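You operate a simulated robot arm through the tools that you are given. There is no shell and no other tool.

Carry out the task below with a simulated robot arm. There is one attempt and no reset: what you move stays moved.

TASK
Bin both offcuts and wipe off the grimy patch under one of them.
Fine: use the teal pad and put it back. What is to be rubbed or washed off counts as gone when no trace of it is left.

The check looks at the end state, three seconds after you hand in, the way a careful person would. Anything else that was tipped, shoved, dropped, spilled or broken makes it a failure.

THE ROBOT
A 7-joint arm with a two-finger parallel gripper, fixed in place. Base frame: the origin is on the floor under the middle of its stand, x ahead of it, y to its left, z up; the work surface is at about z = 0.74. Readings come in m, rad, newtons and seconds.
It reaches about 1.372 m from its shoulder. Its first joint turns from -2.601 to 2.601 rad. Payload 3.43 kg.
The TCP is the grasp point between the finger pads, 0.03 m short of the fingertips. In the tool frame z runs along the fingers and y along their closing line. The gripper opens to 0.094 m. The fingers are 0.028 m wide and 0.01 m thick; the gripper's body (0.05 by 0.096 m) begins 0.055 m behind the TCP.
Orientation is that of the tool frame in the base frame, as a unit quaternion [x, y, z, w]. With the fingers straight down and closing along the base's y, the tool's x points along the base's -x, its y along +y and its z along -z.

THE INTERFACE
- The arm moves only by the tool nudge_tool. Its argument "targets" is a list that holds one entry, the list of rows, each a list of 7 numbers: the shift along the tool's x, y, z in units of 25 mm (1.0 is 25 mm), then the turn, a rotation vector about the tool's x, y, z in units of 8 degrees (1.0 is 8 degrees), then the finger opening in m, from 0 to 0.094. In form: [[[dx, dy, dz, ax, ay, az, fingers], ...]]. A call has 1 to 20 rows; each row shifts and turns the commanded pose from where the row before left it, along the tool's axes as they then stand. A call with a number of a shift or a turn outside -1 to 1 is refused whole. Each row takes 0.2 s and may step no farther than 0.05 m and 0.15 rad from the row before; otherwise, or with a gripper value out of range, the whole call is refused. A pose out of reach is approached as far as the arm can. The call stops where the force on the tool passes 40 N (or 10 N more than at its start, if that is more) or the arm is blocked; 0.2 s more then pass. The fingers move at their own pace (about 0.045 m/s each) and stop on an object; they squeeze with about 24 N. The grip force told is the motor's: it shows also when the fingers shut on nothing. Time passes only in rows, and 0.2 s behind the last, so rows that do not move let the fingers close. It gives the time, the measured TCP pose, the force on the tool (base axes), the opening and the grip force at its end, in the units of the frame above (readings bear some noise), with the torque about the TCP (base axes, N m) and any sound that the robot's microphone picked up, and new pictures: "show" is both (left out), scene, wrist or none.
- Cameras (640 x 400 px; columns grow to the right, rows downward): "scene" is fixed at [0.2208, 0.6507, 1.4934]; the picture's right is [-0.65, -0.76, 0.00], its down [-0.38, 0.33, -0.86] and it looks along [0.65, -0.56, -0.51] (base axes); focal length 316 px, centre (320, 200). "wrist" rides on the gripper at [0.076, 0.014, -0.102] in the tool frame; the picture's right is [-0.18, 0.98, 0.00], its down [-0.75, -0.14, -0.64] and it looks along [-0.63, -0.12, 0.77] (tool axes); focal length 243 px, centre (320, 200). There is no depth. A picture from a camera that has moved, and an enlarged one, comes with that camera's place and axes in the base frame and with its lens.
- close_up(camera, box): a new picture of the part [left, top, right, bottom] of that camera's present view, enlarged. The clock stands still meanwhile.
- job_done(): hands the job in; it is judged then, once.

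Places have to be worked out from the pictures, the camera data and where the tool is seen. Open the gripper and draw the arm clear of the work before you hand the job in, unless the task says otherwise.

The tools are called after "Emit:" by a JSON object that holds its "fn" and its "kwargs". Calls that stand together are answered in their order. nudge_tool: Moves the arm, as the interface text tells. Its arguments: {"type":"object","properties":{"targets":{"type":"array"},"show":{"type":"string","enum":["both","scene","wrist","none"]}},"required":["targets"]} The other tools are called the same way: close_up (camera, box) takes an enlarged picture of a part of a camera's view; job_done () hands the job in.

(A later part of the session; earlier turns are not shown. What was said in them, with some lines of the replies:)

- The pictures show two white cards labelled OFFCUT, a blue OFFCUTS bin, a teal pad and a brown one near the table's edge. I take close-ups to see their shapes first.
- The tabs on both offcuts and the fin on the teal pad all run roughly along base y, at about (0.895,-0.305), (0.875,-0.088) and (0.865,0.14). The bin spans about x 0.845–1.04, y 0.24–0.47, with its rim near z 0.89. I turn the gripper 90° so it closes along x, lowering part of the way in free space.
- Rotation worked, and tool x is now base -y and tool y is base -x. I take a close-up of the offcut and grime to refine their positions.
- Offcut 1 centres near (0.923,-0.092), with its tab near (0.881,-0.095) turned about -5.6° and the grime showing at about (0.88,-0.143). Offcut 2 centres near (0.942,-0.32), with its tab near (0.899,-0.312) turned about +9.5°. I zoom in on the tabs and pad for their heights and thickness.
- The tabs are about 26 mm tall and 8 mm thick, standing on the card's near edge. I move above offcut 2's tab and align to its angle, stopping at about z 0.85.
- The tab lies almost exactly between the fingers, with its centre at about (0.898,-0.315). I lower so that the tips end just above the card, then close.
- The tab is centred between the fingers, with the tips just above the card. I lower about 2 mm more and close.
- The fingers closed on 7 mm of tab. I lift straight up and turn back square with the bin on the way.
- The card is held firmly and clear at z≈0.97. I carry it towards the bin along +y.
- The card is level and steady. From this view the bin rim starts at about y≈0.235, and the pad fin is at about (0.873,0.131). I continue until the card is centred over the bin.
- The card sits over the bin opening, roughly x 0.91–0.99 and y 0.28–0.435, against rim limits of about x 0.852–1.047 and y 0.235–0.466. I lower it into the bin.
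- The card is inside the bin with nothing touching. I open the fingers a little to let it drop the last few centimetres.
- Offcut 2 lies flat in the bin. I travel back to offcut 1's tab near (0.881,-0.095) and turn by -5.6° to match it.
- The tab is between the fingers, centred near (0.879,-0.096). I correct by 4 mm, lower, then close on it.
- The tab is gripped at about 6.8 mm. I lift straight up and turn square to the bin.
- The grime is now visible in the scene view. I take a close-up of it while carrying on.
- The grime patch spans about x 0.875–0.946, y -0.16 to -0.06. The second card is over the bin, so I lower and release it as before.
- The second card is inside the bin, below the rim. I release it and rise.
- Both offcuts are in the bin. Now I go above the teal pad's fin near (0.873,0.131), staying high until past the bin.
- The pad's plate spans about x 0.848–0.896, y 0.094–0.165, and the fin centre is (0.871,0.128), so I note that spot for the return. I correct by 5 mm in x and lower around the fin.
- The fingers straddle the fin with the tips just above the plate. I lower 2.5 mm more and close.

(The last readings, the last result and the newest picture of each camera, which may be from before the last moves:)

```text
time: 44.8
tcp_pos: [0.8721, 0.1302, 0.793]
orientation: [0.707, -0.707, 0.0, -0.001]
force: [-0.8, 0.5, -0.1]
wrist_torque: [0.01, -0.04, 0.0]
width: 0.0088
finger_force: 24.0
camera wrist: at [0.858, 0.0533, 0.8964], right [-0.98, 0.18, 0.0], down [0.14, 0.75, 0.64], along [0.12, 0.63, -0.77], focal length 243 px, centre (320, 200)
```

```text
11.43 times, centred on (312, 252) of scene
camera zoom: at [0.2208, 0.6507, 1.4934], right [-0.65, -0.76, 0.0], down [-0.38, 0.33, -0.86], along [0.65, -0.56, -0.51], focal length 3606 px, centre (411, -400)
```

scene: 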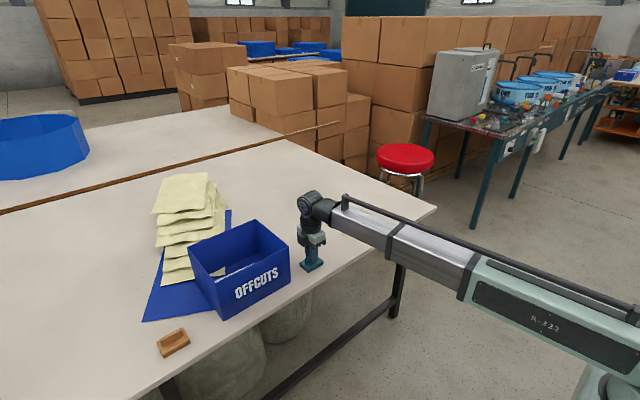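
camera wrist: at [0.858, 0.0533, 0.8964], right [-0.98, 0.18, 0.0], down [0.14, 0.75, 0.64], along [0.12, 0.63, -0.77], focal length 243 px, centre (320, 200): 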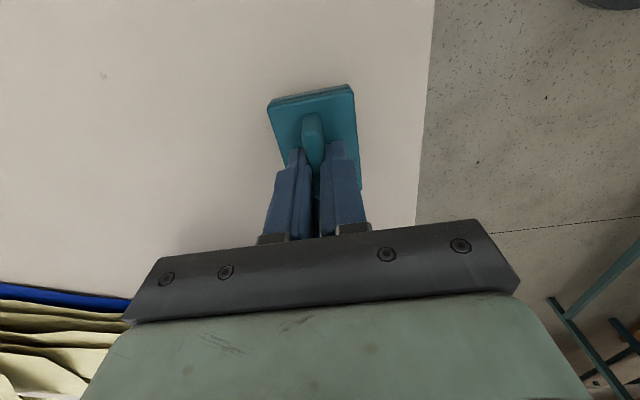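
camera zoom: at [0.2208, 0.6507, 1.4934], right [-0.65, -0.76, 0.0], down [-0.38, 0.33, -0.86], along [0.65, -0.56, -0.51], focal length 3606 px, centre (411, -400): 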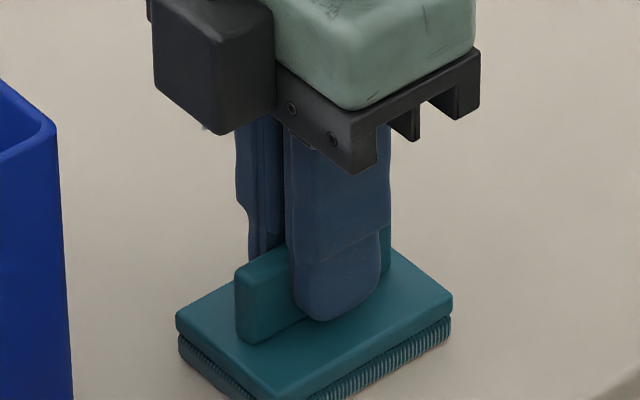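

The pad is gripped by its fin at 8.8 mm, with the TCP at z≈0.793 while the pad rests on the table. I lift it 40 mm, carry it to the patch's near side and come down to just above the surface.

Emit:
{"fn": "nudge_tool", "kwargs": {"targets": [[[0, 0, -0.4, 0, 0, 0, 0.0], [0, 0, -0.6, 0, 0, 0, 0.0], [0, 0, -0.6, 0, 0, 0, 0.0], [0.5, 0, 0, 0, 0, 0, 0.0], [1, -0.1, 0, 0, 0, 0, 0.0], [1, -0.1, 0, 0, 0, 0, 0.0], [1, -0.1, 0, 0, 0, 0, 0.0], [1, -0.1, 0, 0, 0, 0, 0.0], [1, -0.1, 0, 0, 0, 0, 0.0], [1, 0, 0, 0, 0, 0, 0.0], [1, 0, 0, 0, 0, 0, 0.0], [0.5, 0, 0, 0, 0, 0, 0.0], [0, 0, 0.5, 0, 0, 0, 0.0], [0, 0, 0.5, 0, 0, 0, 0.0], [0, 0, 0.3, 0, 0, 0, 0.0], [0, 0, 0, 0, 0, 0, 0.0]]]}}

```text
time: 48.2
tcp_pos: [0.8842, -0.0708, 0.7988]
orientation: [0.707, -0.707, 0.0, -0.001]
force: [0.0, 0.0, 0.4]
wrist_torque: [-0.02, -0.02, 0.01]
width: 0.0091
finger_force: 23.6
camera wrist: at [0.8697, -0.147, 0.9029], right [-0.98, 0.18, 0.0], down [0.14, 0.75, 0.64], along [0.12, 0.63, -0.77], focal length 243 px, centre (320, 200)
```

scene: 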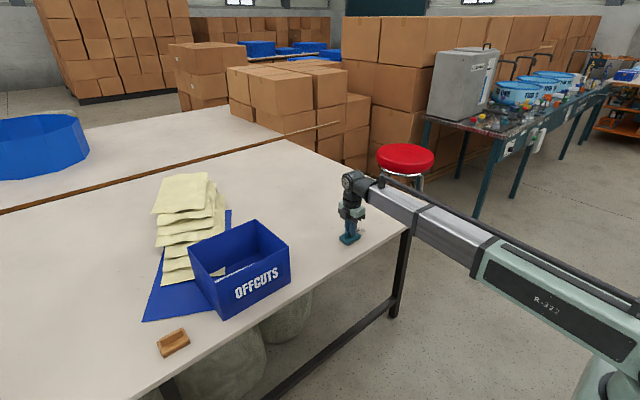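
wrist: 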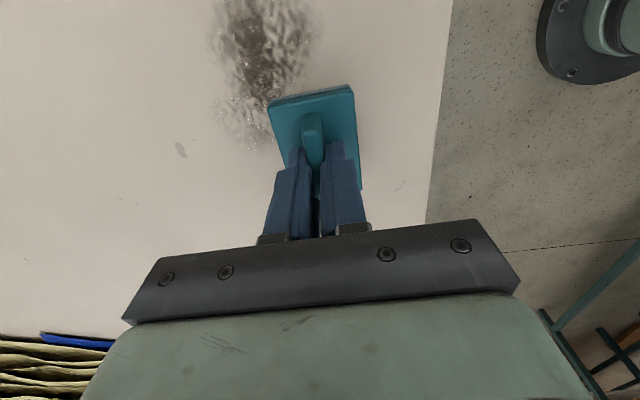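

The patch shows ahead of the pad. I lower in small steps to feel for contact.

Emit:
{"fn": "nudge_tool", "kwargs": {"targets": [[[0, 0, 0.12, 0, 0, 0, 0.0], [0, 0, 0.08, 0, 0, 0, 0.0], [0, 0, 0.08, 0, 0, 0, 0.0], [0, 0, 0, 0, 0, 0, 0.0]]], "show": "none"}}

```text
time: 49.2
tcp_pos: [0.8838, -0.0698, 0.7925]
orientation: [-0.707, 0.707, 0.0, 0.0]
force: [-0.4, 0.4, 0.3]
wrist_torque: [0.01, -0.03, -0.01]
width: 0.009
finger_force: 23.7
```

No contact force yet at z≈0.7925, so I go down another 1–2 mm.

Emit:
{"fn": "nudge_tool", "kwargs": {"targets": [[[0, 0, 0.04, 0, 0, 0, 0.0], [0, 0, 0.04, 0, 0, 0, 0.0], [0, 0, 0, 0, 0, 0, 0.0]]], "show": "none"}}

```text
time: 50.0
tcp_pos: [0.8833, -0.0695, 0.7919]
orientation: [0.707, -0.707, 0.001, -0.001]
force: [-2.2, 0.4, 16.7]
wrist_torque: [0.0, 0.09, 0.0]
width: 0.0089
finger_force: 24.0
```

Contact is about 17 N with the pad flat. I make the first stroke along -y across the patch at x≈0.884 and look at the result.

Emit:
{"fn": "nudge_tool", "kwargs": {"targets": [[[0.4, 0, 0, 0, 0, 0, 0.0], [0.6, 0, 0, 0, 0, 0, 0.0], [0.6, 0, 0, 0, 0, 0, 0.0], [0.6, 0, 0, 0, 0, 0, 0.0], [0.6, 0, 0, 0, 0, 0, 0.0], [0.5, 0, 0, 0, 0, 0, 0.0], [0, 0, 0, 0, 0, 0, 0.0]]]}}

Emit:
{"fn": "close_up", "kwargs": {"camera": "scene", "box": [325, 210, 389, 250]}}

```text
time: 51.6
tcp_pos: [0.8823, -0.1526, 0.7917]
orientation: [0.707, -0.707, 0.0, -0.001]
force: [-1.1, 9.7, 23.0]
wrist_torque: [0.29, 0.03, 0.01]
width: 0.0089
finger_force: 24.2
camera wrist: at [0.8694, -0.2294, 0.8958], right [-0.98, 0.18, 0.0], down [0.14, 0.75, 0.64], along [0.12, 0.63, -0.77], focal length 243 px, centre (320, 200)
```

scene: 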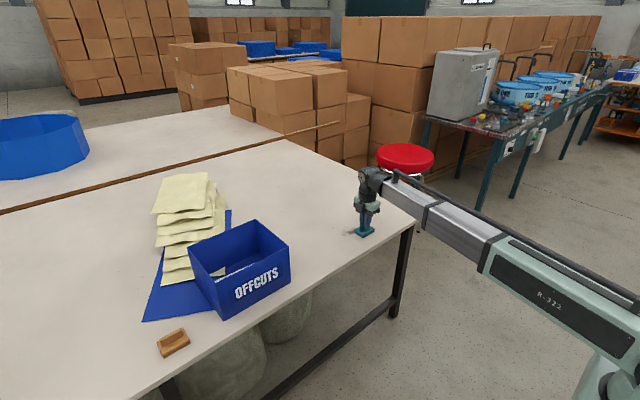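
wrist: 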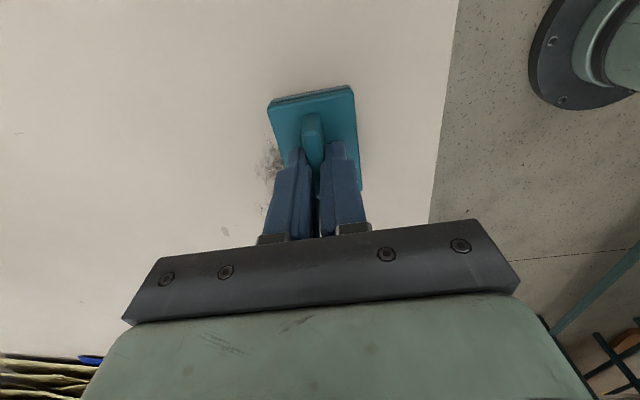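

```text
10.00 times, centred on (357, 230) of scene
camera zoom: at [0.2208, 0.6507, 1.4934], right [-0.65, -0.76, 0.0], down [-0.38, 0.33, -0.86], along [0.65, -0.56, -0.51], focal length 3156 px, centre (-50, -100)
```

zoom: 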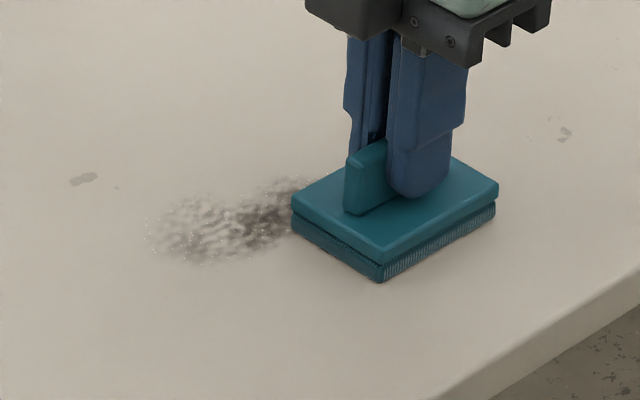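

Contact has been kept (≈23 N) and the swept strip is clearing. I continue with back-and-forth strokes, moving over about 18 mm in x each time.

Emit:
{"fn": "nudge_tool", "kwargs": {"targets": [[[0, -0.4, -0.02, 0, 0, 0, 0.0], [0, -0.35, 0, 0, 0, 0, 0.0], [-0.6, 0, 0, 0, 0, 0, 0.0], [-0.6, 0, 0, 0, 0, 0, 0.0], [-0.6, 0, 0, 0, 0, 0, 0.0], [-0.6, 0, 0, 0, 0, 0, 0.0], [-0.6, 0, 0, 0, 0, 0, 0.0], [-0.6, 0, 0, 0, 0, 0, 0.0], [0, -0.4, 0, 0, 0, 0, 0.0], [0, -0.35, 0, 0, 0, 0, 0.0], [0.6, 0, 0, 0, 0, 0, 0.0], [0.6, 0, 0, 0, 0, 0, 0.0], [0.6, 0, 0, 0, 0, 0, 0.0], [0.6, 0, 0, 0, 0, 0, 0.0], [0.6, 0, 0, 0, 0, 0, 0.0], [0.6, 0, 0, 0, 0, 0, 0.0], [0, 0, 0, 0, 0, 0, 0.0]]]}}

Emit:
{"fn": "close_up", "kwargs": {"camera": "scene", "box": [325, 210, 389, 250]}}

```text
time: 55.2
tcp_pos: [0.9199, -0.1535, 0.7917]
orientation: [0.707, -0.707, 0.0, 0.0]
force: [-0.6, 5.1, 8.8]
wrist_torque: [0.17, 0.02, -0.02]
width: 0.0088
finger_force: 24.2
camera wrist: at [0.9076, -0.2294, 0.8956], right [-0.98, 0.18, 0.0], down [0.14, 0.75, 0.64], along [0.12, 0.63, -0.77], focal length 243 px, centre (320, 200)
```

scene: 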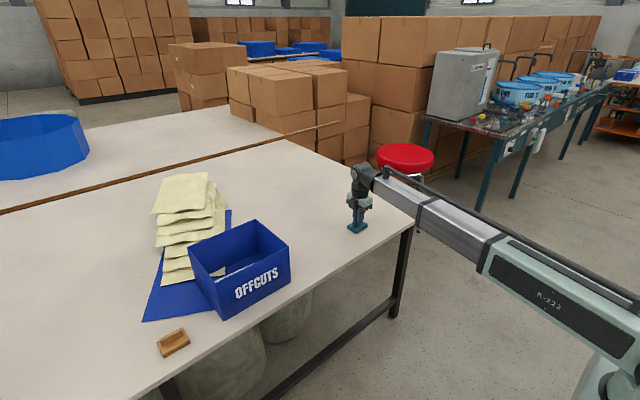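
wrist: 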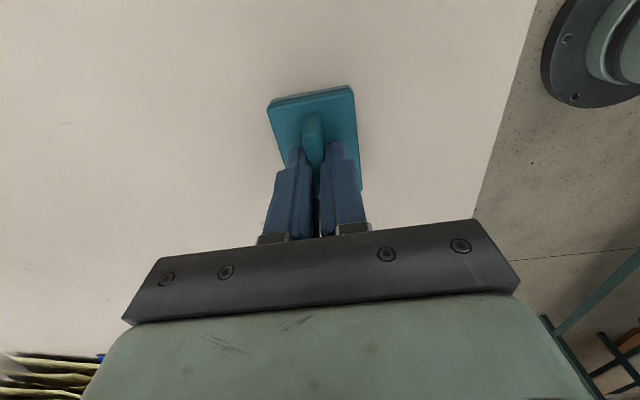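

```text
10.00 times, centred on (357, 230) of scene
camera zoom: at [0.2208, 0.6507, 1.4934], right [-0.65, -0.76, 0.0], down [-0.38, 0.33, -0.86], along [0.65, -0.56, -0.51], focal length 3156 px, centre (-50, -100)
```

zoom: 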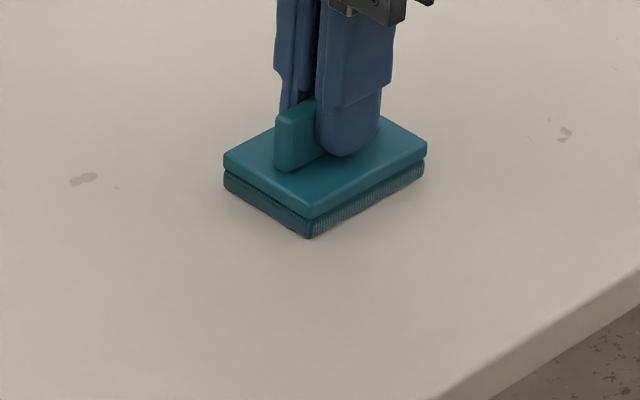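

The visible grime is gone where I've swept. I go over the far strip at x≈0.94 and then repeat passes over the whole patch, slightly past its edges.

Emit:
{"fn": "nudge_tool", "kwargs": {"targets": [[[0, -0.4, 0.02, 0, 0, 0, 0.0], [0, -0.35, 0, 0, 0, 0, 0.0], [-0.7, 0, 0, 0, 0, 0, 0.0], [-0.7, 0, 0, 0, 0, 0, 0.0], [-0.7, 0, 0, 0, 0, 0, 0.0], [-0.7, 0, 0, 0, 0, 0, 0.0], [-0.7, 0, 0, 0, 0, 0, 0.0], [-0.7, 0, 0, 0, 0, 0, 0.0], [0, 0.4, 0, 0, 0, 0, 0.0], [0, 0.5, 0, 0, 0, 0, 0.0], [0.7, 0, 0, 0, 0, 0, 0.0], [0.7, 0, 0, 0, 0, 0, 0.0], [0.7, 0, 0, 0, 0, 0, 0.0], [0.7, 0, 0, 0, 0, 0, 0.0], [0.7, 0, 0, 0, 0, 0, 0.0], [0.7, 0, 0, 0, 0, 0, 0.0], [0, 0, 0, 0, 0, 0, 0.0]]], "show": "wrist"}}

```text
time: 58.8
tcp_pos: [0.9173, -0.1518, 0.7933]
orientation: [-0.707, 0.707, 0.0, 0.0]
force: [0.4, 1.2, -0.1]
wrist_torque: [-0.02, 0.02, -0.01]
width: 0.0088
finger_force: 24.3
camera wrist: at [0.9039, -0.2282, 0.8965], right [-0.98, 0.18, 0.0], down [0.14, 0.75, 0.64], along [0.12, 0.63, -0.77], focal length 243 px, centre (320, 200)
```

wrist: 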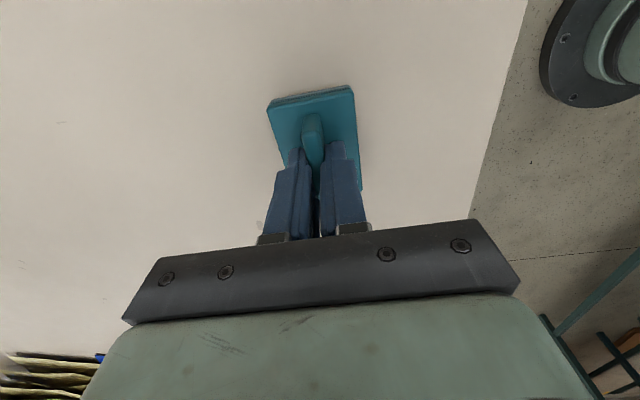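

Contact was lost at the end (z 0.7933, ~0 N). I lift a little and move aside to inspect the surface properly before deciding on more strokes.

Emit:
{"fn": "nudge_tool", "kwargs": {"targets": [[[0, 0, -0.8, 0, 0, 0, 0.0], [1, 0, -1, 0, 0, 0, 0.0], [1, 0, -1, 0, 0, 0, 0.0], [1, 0, 0, 0, 0, 0, 0.0], [1, 0, 0, 0, 0, 0, 0.0], [0, 0, 0, 0, 0, 0, 0.0]]]}}

Emit:
{"fn": "close_up", "kwargs": {"camera": "scene", "box": [325, 210, 389, 250]}}

Emit:
{"fn": "close_up", "kwargs": {"camera": "scene", "box": [341, 222, 373, 242]}}

Emit:
{"fn": "close_up", "kwargs": {"camera": "wrist", "box": [160, 60, 480, 260]}}

```text
time: 60.2
tcp_pos: [0.916, -0.2551, 0.8634]
orientation: [-0.707, 0.707, 0.0, 0.0]
force: [-0.3, -0.1, 0.0]
wrist_torque: [-0.01, -0.02, 0.0]
width: 0.009
finger_force: 24.0
camera wrist: at [0.9028, -0.3306, 0.9669], right [-0.98, 0.18, 0.0], down [0.14, 0.75, 0.64], along [0.12, 0.63, -0.77], focal length 243 px, centre (320, 200)
```

scene: 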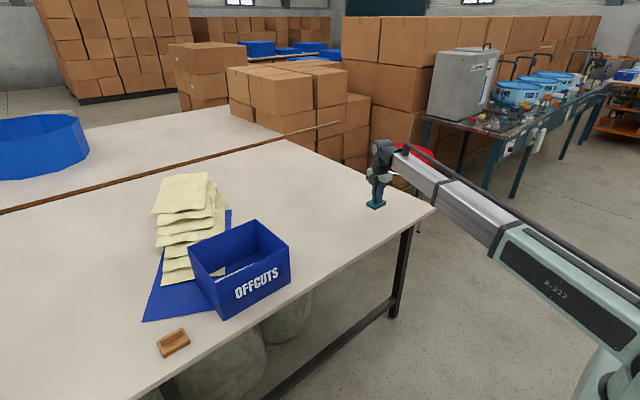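
wrist: 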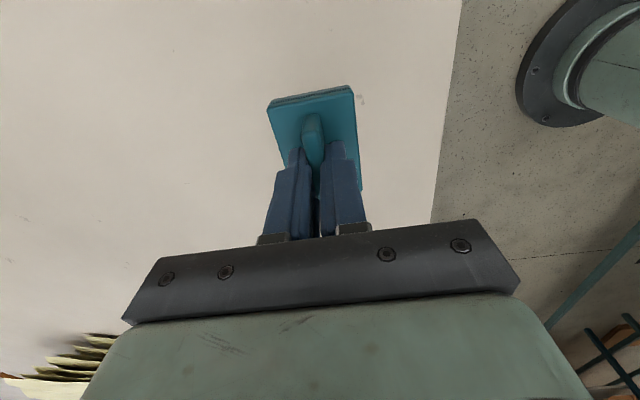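

```text
10.00 times, centred on (357, 230) of scene
camera zoom: at [0.2208, 0.6507, 1.4934], right [-0.65, -0.76, 0.0], down [-0.38, 0.33, -0.86], along [0.65, -0.56, -0.51], focal length 3156 px, centre (-50, -100)
```

zoom: 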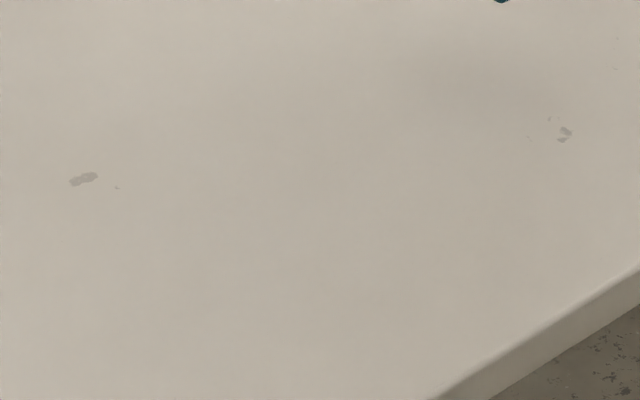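

```text
16.00 times, centred on (357, 232) of scene
camera zoom: at [0.2208, 0.6507, 1.4934], right [-0.65, -0.76, 0.0], down [-0.38, 0.33, -0.86], along [0.65, -0.56, -0.51], focal length 5049 px, centre (-272, -312)
```

zoom: 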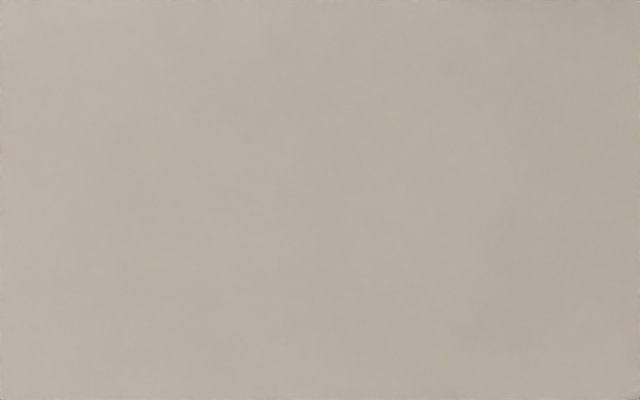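

```text
2.00 times, centred on (320, 160) of wrist
camera zoom: at [0.9028, -0.3306, 0.9669], right [-0.98, 0.18, 0.0], down [0.14, 0.75, 0.64], along [0.12, 0.63, -0.77], focal length 485 px, centre (320, 280)
```

zoom: 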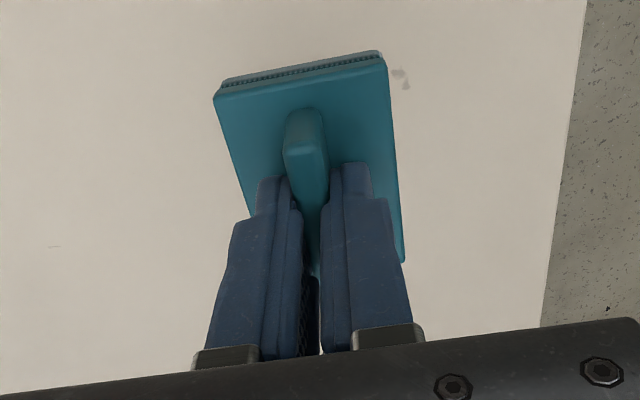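

The surface looks clean, and the remaining small specks at the sides were there before as table wear. The last pass ran light, so I do one more full pass with proper contact to be sure, first coming back down at the patch.

Emit:
{"fn": "nudge_tool", "kwargs": {"targets": [[[-1, -0.3, 0, 0, 0, 0, 0.0], [-1, -0.3, 0, 0, 0, 0, 0.0], [-1, -0.3, 0.5, 0, 0, 0, 0.0], [-1, 0, 0.8, 0, 0, 0, 0.0], [0, 0, 0.8, 0, 0, 0, 0.0], [0, 0, 0.5, 0, 0, 0, 0.0], [0, 0, 0.16, 0, 0, 0, 0.0], [0, 0, 0, 0, 0, 0, 0.0]]], "show": "none"}}

```text
time: 62.0
tcp_pos: [0.9395, -0.1536, 0.7938]
orientation: [0.707, -0.707, 0.0, 0.0]
force: [-0.7, 0.1, 0.0]
wrist_torque: [-0.03, 0.04, 0.02]
width: 0.0093
finger_force: 24.5
```

Just above the surface now; I step down the last 2–3 mm until contact shows.

Emit:
{"fn": "nudge_tool", "kwargs": {"targets": [[[0, 0, 0.05, 0, 0, 0, 0.0], [0, 0, 0.05, 0, 0, 0, 0.0], [0, 0, 0.03, 0, 0, 0, 0.0], [0, 0, 0, 0, 0, 0, 0.0]]], "show": "none"}}

```text
time: 63.0
tcp_pos: [0.9404, -0.1529, 0.793]
orientation: [-0.707, 0.707, -0.001, 0.001]
force: [1.3, 1.6, 34.0]
wrist_torque: [0.13, 0.01, 0.01]
width: 0.0092
finger_force: 24.0
```

Contact is at 34 N, so I ease off slightly and sweep the four strips again.

Emit:
{"fn": "nudge_tool", "kwargs": {"targets": [[[0, 0, -0.05, 0, 0, 0, 0.0], [-0.7, 0, 0, 0, 0, 0, 0.0], [-0.7, 0, 0, 0, 0, 0, 0.0], [-0.7, 0, 0, 0, 0, 0, 0.0], [-0.7, 0, 0, 0, 0, 0, 0.0], [-0.7, 0, 0, 0, 0, 0, 0.0], [-0.5, 0, 0, 0, 0, 0, 0.0], [0, 0.4, 0, 0, 0, 0, 0.0], [0, 0.4, 0, 0, 0, 0, 0.0], [0.7, 0, 0, 0, 0, 0, 0.0], [0.7, 0, 0, 0, 0, 0, 0.0], [0.7, 0, 0, 0, 0, 0, 0.0], [0.7, 0, 0, 0, 0, 0, 0.0], [0.7, 0, 0, 0, 0, 0, 0.0], [0.5, 0, 0, 0, 0, 0, 0.0], [0, 0, 0, 0, 0, 0, 0.0]]], "show": "none"}}

```text
time: 66.4
tcp_pos: [0.9189, -0.1514, 0.7907]
orientation: [0.707, -0.707, 0.0, 0.001]
force: [-1.0, 7.6, 16.8]
wrist_torque: [0.28, 0.0, -0.02]
width: 0.0088
finger_force: 24.2
```

Contact stayed at about 17 N. I finish the remaining two strips at x≈0.90 and 0.88.

Emit:
{"fn": "nudge_tool", "kwargs": {"targets": [[[0, 0.4, 0, 0, 0, 0, 0.0], [0, 0.4, 0, 0, 0, 0, 0.0], [-0.7, 0, 0, 0, 0, 0, 0.0], [-0.7, 0, 0, 0, 0, 0, 0.0], [-0.7, 0, 0, 0, 0, 0, 0.0], [-0.7, 0, 0, 0, 0, 0, 0.0], [-0.7, 0, 0, 0, 0, 0, 0.0], [-0.5, 0, 0, 0, 0, 0, 0.0], [0, 0.4, 0, 0, 0, 0, 0.0], [0, 0.4, 0, 0, 0, 0, 0.0], [0.7, 0, 0, 0, 0, 0, 0.0], [0.7, 0, 0, 0, 0, 0, 0.0], [0.7, 0, 0, 0, 0, 0, 0.0], [0.7, 0, 0, 0, 0, 0, 0.0], [0.7, 0, 0, 0, 0, 0, 0.0], [0.5, 0, 0, 0, 0, 0, 0.0], [0, 0, 0, 0, 0, 0, 0.0]]]}}

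```text
time: 70.0
tcp_pos: [0.8797, -0.1547, 0.7899]
orientation: [-0.707, 0.707, -0.001, 0.0]
force: [-0.5, 4.5, 10.3]
wrist_torque: [0.16, 0.0, -0.04]
width: 0.0088
finger_force: 23.8
camera wrist: at [0.8664, -0.2294, 0.8942], right [-0.98, 0.18, 0.0], down [0.14, 0.75, 0.64], along [0.12, 0.63, -0.77], focal length 243 px, centre (320, 200)
```

scene: 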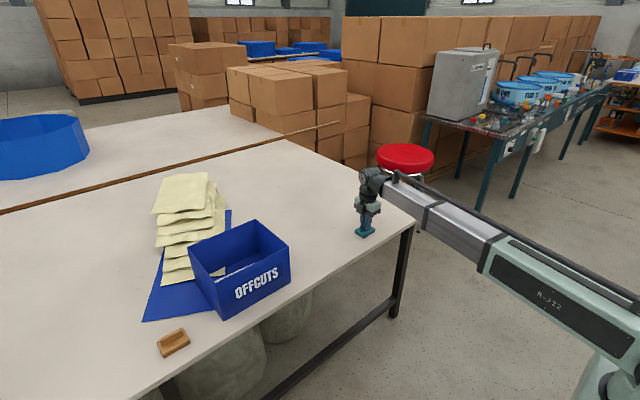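
wrist: 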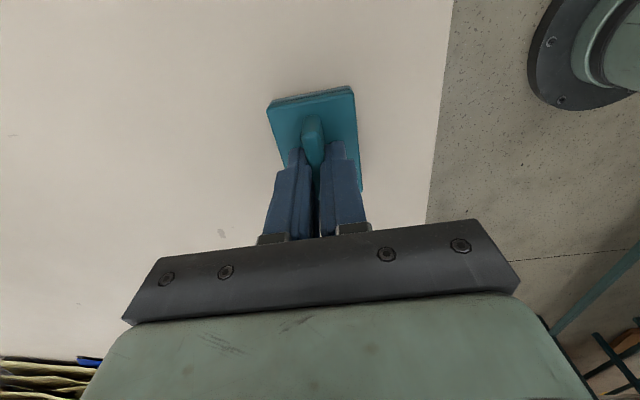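

All strips are swept. I lift the pad 40 mm and carry it back to above its original spot.

Emit:
{"fn": "nudge_tool", "kwargs": {"targets": [[[0, 0, -0.5, 0, 0, 0, 0.0], [0, 0, -0.6, 0, 0, 0, 0.0], [0, 0, -0.6, 0, 0, 0, 0.0], [-0.6, 0, 0, 0, 0, 0, 0.0], [-1, 0.1, 0, 0, 0, 0, 0.0], [-1, 0.1, 0, 0, 0, 0, 0.0], [-1, 0.1, 0, 0, 0, 0, 0.0], [-1, 0, 0, 0, 0, 0, 0.0], [-1, 0, 0, 0, 0, 0, 0.0], [-1, 0, 0, 0, 0, 0, 0.0], [-1, 0, 0, 0, 0, 0, 0.0], [-1, 0, 0, 0, 0, 0, 0.0], [-1, 0, 0, 0, 0, 0, 0.0], [-1, 0, 0, 0, 0, 0, 0.0], [-0.7, 0, 0, 0, 0, 0, 0.0], [0, 0, 0, 0, 0, 0, 0.0]]]}}

Emit:
{"fn": "close_up", "kwargs": {"camera": "scene", "box": [325, 210, 389, 250]}}

```text
time: 73.4
tcp_pos: [0.872, 0.1307, 0.832]
orientation: [-0.707, 0.707, -0.001, -0.001]
force: [-0.1, 0.4, -0.6]
wrist_torque: [0.01, -0.01, 0.04]
width: 0.0089
finger_force: 23.9
camera wrist: at [0.8592, 0.0538, 0.9352], right [-0.98, 0.18, 0.0], down [0.14, 0.75, 0.64], along [0.12, 0.63, -0.77], focal length 243 px, centre (320, 200)
```

scene: 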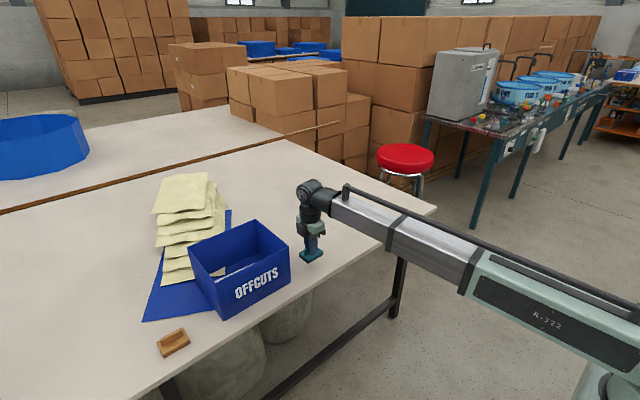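
wrist: 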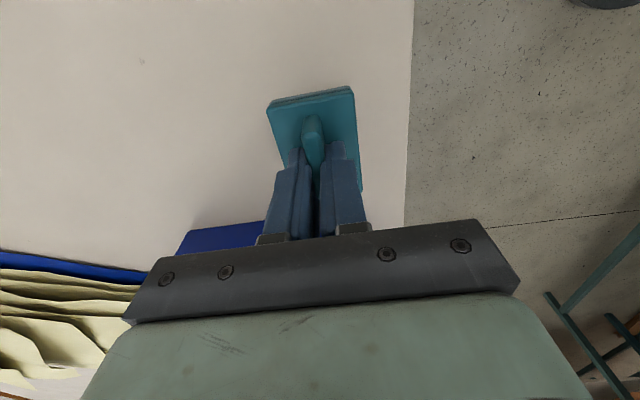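

```text
10.00 times, centred on (357, 230) of scene
camera zoom: at [0.2208, 0.6507, 1.4934], right [-0.65, -0.76, 0.0], down [-0.38, 0.33, -0.86], along [0.65, -0.56, -0.51], focal length 3156 px, centre (-50, -100)
```

zoom: 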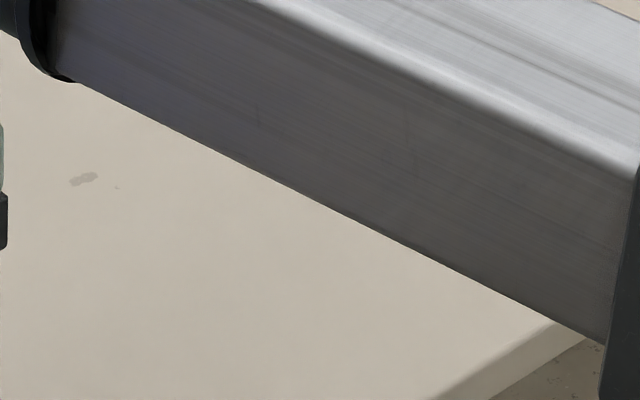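

I'm back above the pad's original spot (0.872,0.1307), against 0.8721,0.1302 at pick-up. I lower it gently.

Emit:
{"fn": "nudge_tool", "kwargs": {"targets": [[[0, 0, 0.5, 0, 0, 0, 0.0], [0, 0, 0.5, 0, 0, 0, 0.0], [0, 0, 0.3, 0, 0, 0, 0.0], [0, 0, 0.16, 0, 0, 0, 0.0], [0, 0, 0.06, 0, 0, 0, 0.0], [0, 0, 0, 0, 0, 0, 0.0]]], "show": "none"}}

```text
time: 74.8
tcp_pos: [0.8724, 0.1304, 0.7941]
orientation: [0.707, -0.707, 0.0, 0.0]
force: [0.1, 0.5, -0.6]
wrist_torque: [0.0, 0.0, -0.01]
width: 0.0088
finger_force: 24.4
```

No contact yet, so I step down in sub-millimetre steps.

Emit:
{"fn": "nudge_tool", "kwargs": {"targets": [[[0, 0, 0.04, 0, 0, 0, 0.0], [0, 0, 0.03, 0, 0, 0, 0.0], [0, 0, 0, 0, 0, 0, 0.0]]], "show": "none"}}

```text
time: 75.6
tcp_pos: [0.8725, 0.1304, 0.794]
orientation: [-0.707, 0.707, 0.0, 0.0]
force: [0.0, 0.4, -0.9]
wrist_torque: [0.02, -0.01, 0.01]
width: 0.0087
finger_force: 23.8
```

Still free; another couple of small steps.

Emit:
{"fn": "nudge_tool", "kwargs": {"targets": [[[0, 0, 0.04, 0, 0, 0, 0.0], [0, 0, 0.02, 0, 0, 0, 0.0], [0, 0, 0, 0, 0, 0, 0.0]]], "show": "none"}}

```text
time: 76.4
tcp_pos: [0.8719, 0.1287, 0.7921]
orientation: [0.707, -0.707, 0.0, 0.0]
force: [0.6, -0.1, -0.1]
wrist_torque: [0.03, 0.04, -0.01]
width: 0.009
finger_force: 24.3
```

Still about 0 N at z 0.792, so I continue with half-millimetre steps.

Emit:
{"fn": "nudge_tool", "kwargs": {"targets": [[[0, 0, 0.03, 0, 0, 0, 0.0], [0, 0, 0.02, 0, 0, 0, 0.0], [0, 0, 0, 0, 0, 0, 0.0]]], "show": "scene"}}

Emit:
{"fn": "close_up", "kwargs": {"camera": "scene", "box": [284, 235, 340, 270]}}

```text
time: 77.2
tcp_pos: [0.8717, 0.1278, 0.7904]
orientation: [0.707, -0.707, 0.0, 0.0]
force: [-0.2, 0.5, 4.7]
wrist_torque: [-0.09, 0.02, 0.01]
width: 0.009
finger_force: 23.7
```

scene: 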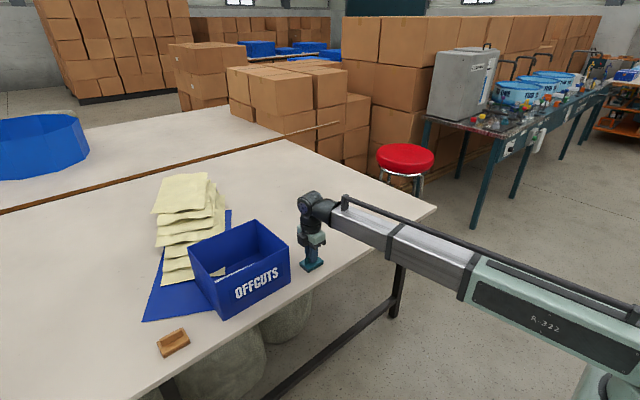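

```text
11.43 times, centred on (312, 252) of scene
camera zoom: at [0.2208, 0.6507, 1.4934], right [-0.65, -0.76, 0.0], down [-0.38, 0.33, -0.86], along [0.65, -0.56, -0.51], focal length 3606 px, centre (411, -400)
```

zoom: 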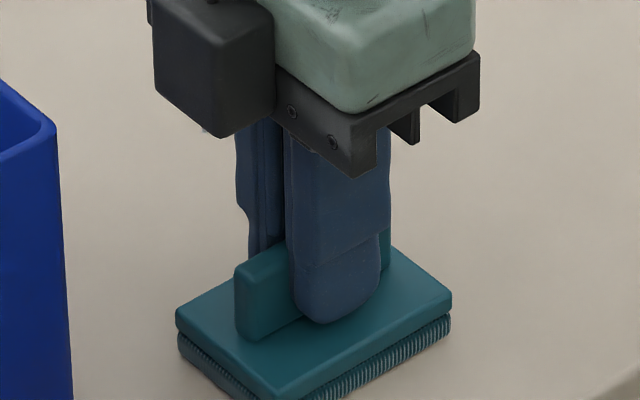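

The pad rests on the table (4.7 N), and its outline matches the pick-up picture. I open gently and rise straight up.

Emit:
{"fn": "nudge_tool", "kwargs": {"targets": [[[0, 0, 0, 0, 0, 0, 0.03], [0, 0, 0, 0, 0, 0, 0.04], [0, 0, 0, 0, 0, 0, 0.04], [0, 0, -0.4, 0, 0, 0, 0.04], [0, 0, -0.6, 0, 0, 0, 0.05], [0, 0, -1, 0, 0, 0, 0.06], [0, 0, -1, 0, 0, 0, 0.06], [0, 0, -1, 0, 0, 0, 0.06], [0, 0, -1, 0, 0, 0, 0.06], [0, 0, -1, 0, 0, 0, 0.06], [0, 0, -1, 0, 0, 0, 0.06], [0, 0, -1, 0, 0, 0, 0.06]]]}}

Emit:
{"fn": "close_up", "kwargs": {"camera": "scene", "box": [292, 248, 332, 273]}}

```text
time: 79.8
tcp_pos: [0.8722, 0.1292, 0.9924]
orientation: [-0.707, 0.708, -0.001, -0.001]
force: [-0.4, -0.3, -0.1]
wrist_torque: [-0.02, -0.05, 0.04]
width: 0.0599
finger_force: 0.0
camera wrist: at [0.8592, 0.0533, 1.0951], right [-0.98, 0.18, 0.0], down [0.14, 0.75, 0.64], along [0.12, 0.63, -0.77], focal length 243 px, centre (320, 200)
```

scene: 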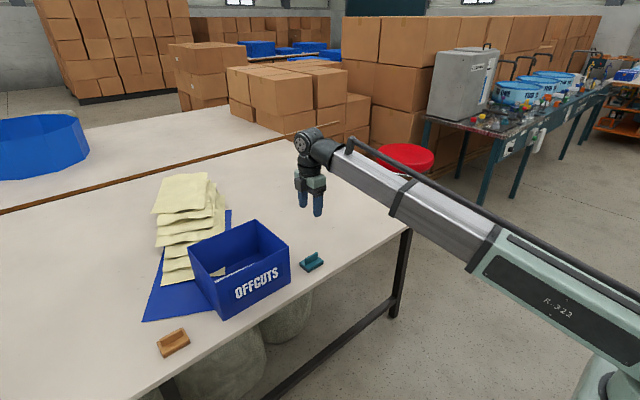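
wrist: 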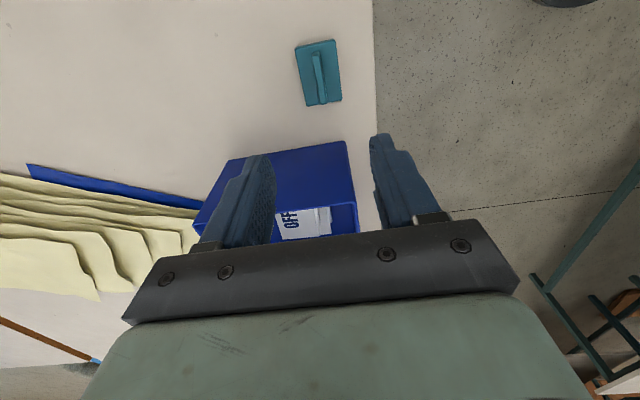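

```text
16.00 times, centred on (312, 260) of scene
camera zoom: at [0.2208, 0.6507, 1.4934], right [-0.65, -0.76, 0.0], down [-0.38, 0.33, -0.86], along [0.65, -0.56, -0.51], focal length 5049 px, centre (448, -768)
```

zoom: 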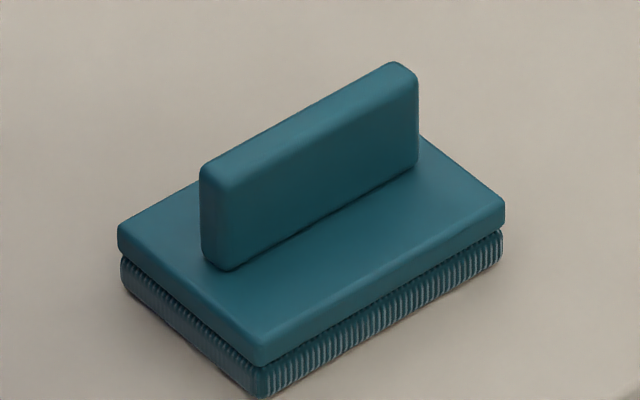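

The pad is back to within about a millimetre of its old place. I raise the arm and draw it back towards its starting pose, then check the table and bin.

Emit:
{"fn": "nudge_tool", "kwargs": {"targets": [[[0, 0, -1, 0, 0, 0, 0.06], [0, 0, -1, 0, 0, 0, 0.06], [0, 0, -1, 0, 0, 0, 0.06], [0.6, -0.3, -1, 0, 0, 0, 0.094], [1, -0.3, -1, 0, 0, 0, 0.094], [1, -0.3, -1, 0, 0, 0, 0.094], [1, -0.3, -1, 0, 0, 0, 0.094], [1, -0.3, -0.5, 0, 0, 0, 0.094], [1, -0.3, 0, 0, 0, 0, 0.094], [1, -0.3, 0, 0, 0, 0, 0.094], [1, -0.3, 0, 0, 0, 0, 0.094], [1, -0.3, 0, 0, 0, 0, 0.094], [1, -0.3, 0, 0, 0, 0, 0.094], [1, -0.3, 0, 0, 0, 0, 0.094], [1, -0.3, 0, 0, 0, 0, 0.094], [0.8, -0.3, 0, 0, 0, 0, 0.094], [0, 0, 0, 0, 0, 0, 0.094]]]}}

Emit:
{"fn": "close_up", "kwargs": {"camera": "scene", "box": [325, 210, 389, 250]}}

Emit:
{"fn": "close_up", "kwargs": {"camera": "scene", "box": [140, 160, 340, 360]}}

Emit:
{"fn": "close_up", "kwargs": {"camera": "wrist", "box": [240, 0, 440, 120]}}

```text
time: 83.4
tcp_pos: [0.9712, -0.1801, 1.1769]
orientation: [0.707, -0.707, 0.0, 0.0]
force: [0.5, 0.1, -0.4]
wrist_torque: [0.02, -0.02, -0.03]
width: 0.0938
finger_force: 0.0
camera wrist: at [0.9573, -0.256, 1.2811], right [-0.98, 0.18, 0.0], down [0.14, 0.75, 0.64], along [0.12, 0.63, -0.77], focal length 243 px, centre (320, 200)
```

scene: 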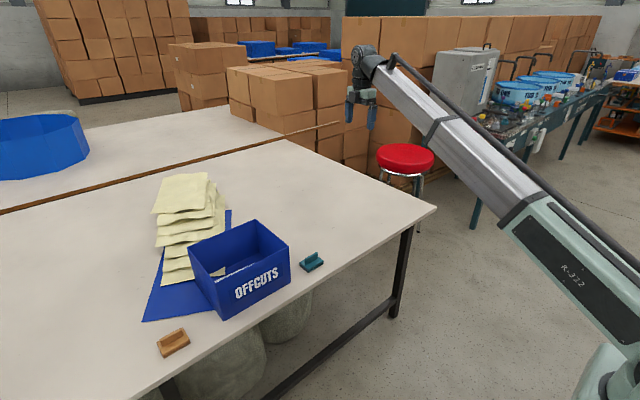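
wrist: 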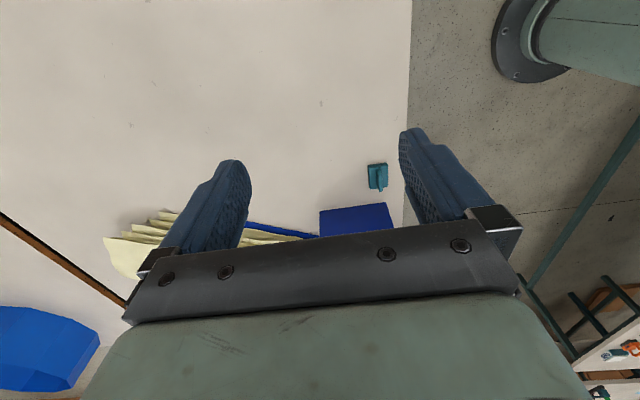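

```text
10.00 times, centred on (357, 230) of scene
camera zoom: at [0.2208, 0.6507, 1.4934], right [-0.65, -0.76, 0.0], down [-0.38, 0.33, -0.86], along [0.65, -0.56, -0.51], focal length 3156 px, centre (-50, -100)
```

zoom: 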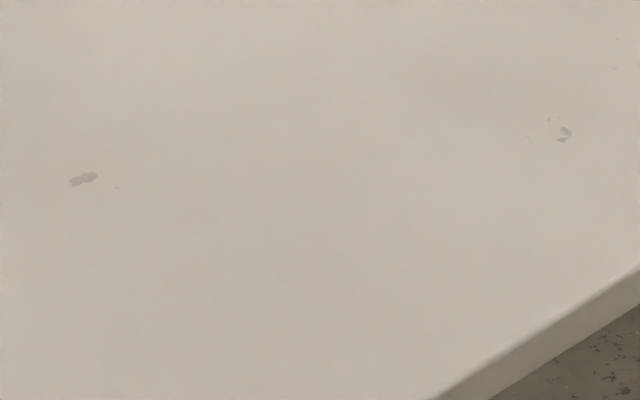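

```text
2.00 times, centred on (240, 260) of scene
camera zoom: at [0.2208, 0.6507, 1.4934], right [-0.65, -0.76, 0.0], down [-0.38, 0.33, -0.86], along [0.65, -0.56, -0.51], focal length 631 px, centre (480, 80)
```

zoom: 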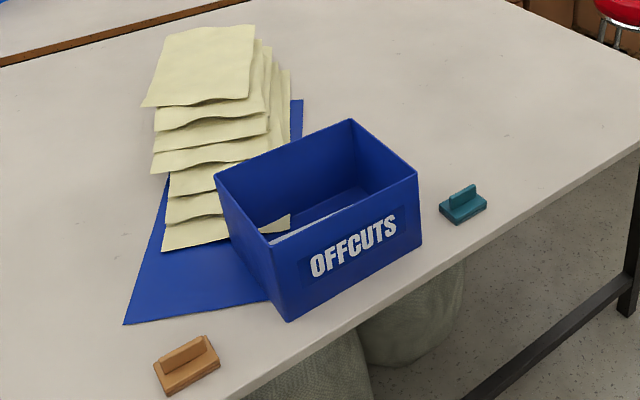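

```text
3.20 times, centred on (340, 60) of wrist
camera zoom: at [0.9573, -0.256, 1.2811], right [-0.98, 0.18, 0.0], down [0.14, 0.75, 0.64], along [0.12, 0.63, -0.77], focal length 776 px, centre (256, 648)
```

zoom: 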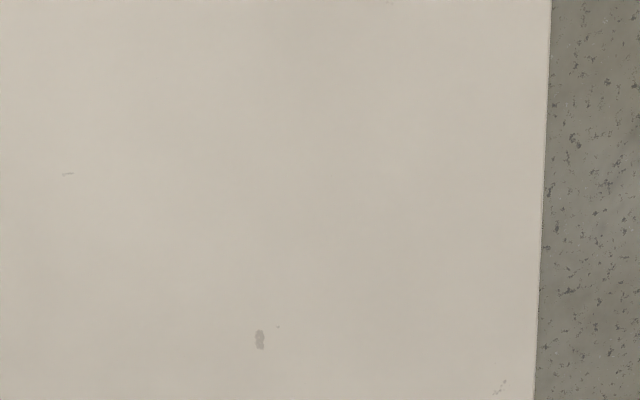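

Both offcuts lie in the bin, and the patch area shows no trace of grime. The teal pad is back in place, everything else looks untouched, and the gripper is open and clear. I hand the job in.

Emit:
{"fn": "job_done", "kwargs": {}}

```text
The job is handed in.
```

I put both offcuts in the OFFCUTS bin and wiped off the grimy patch with the teal pad. In the final close-ups I could see no trace of it.

- **Pad:** it's back where it started, to within about a millimetre by the camera.
- **Marks still on the table:** a few small specks remain either side of where the patch was. They were there before I wiped and match other wear on the table, so I left them.
- **Everything else:** the bin, the sheet stack and the brown pad look undisturbed. I left the arm raised and clear of the work, with the gripper open.
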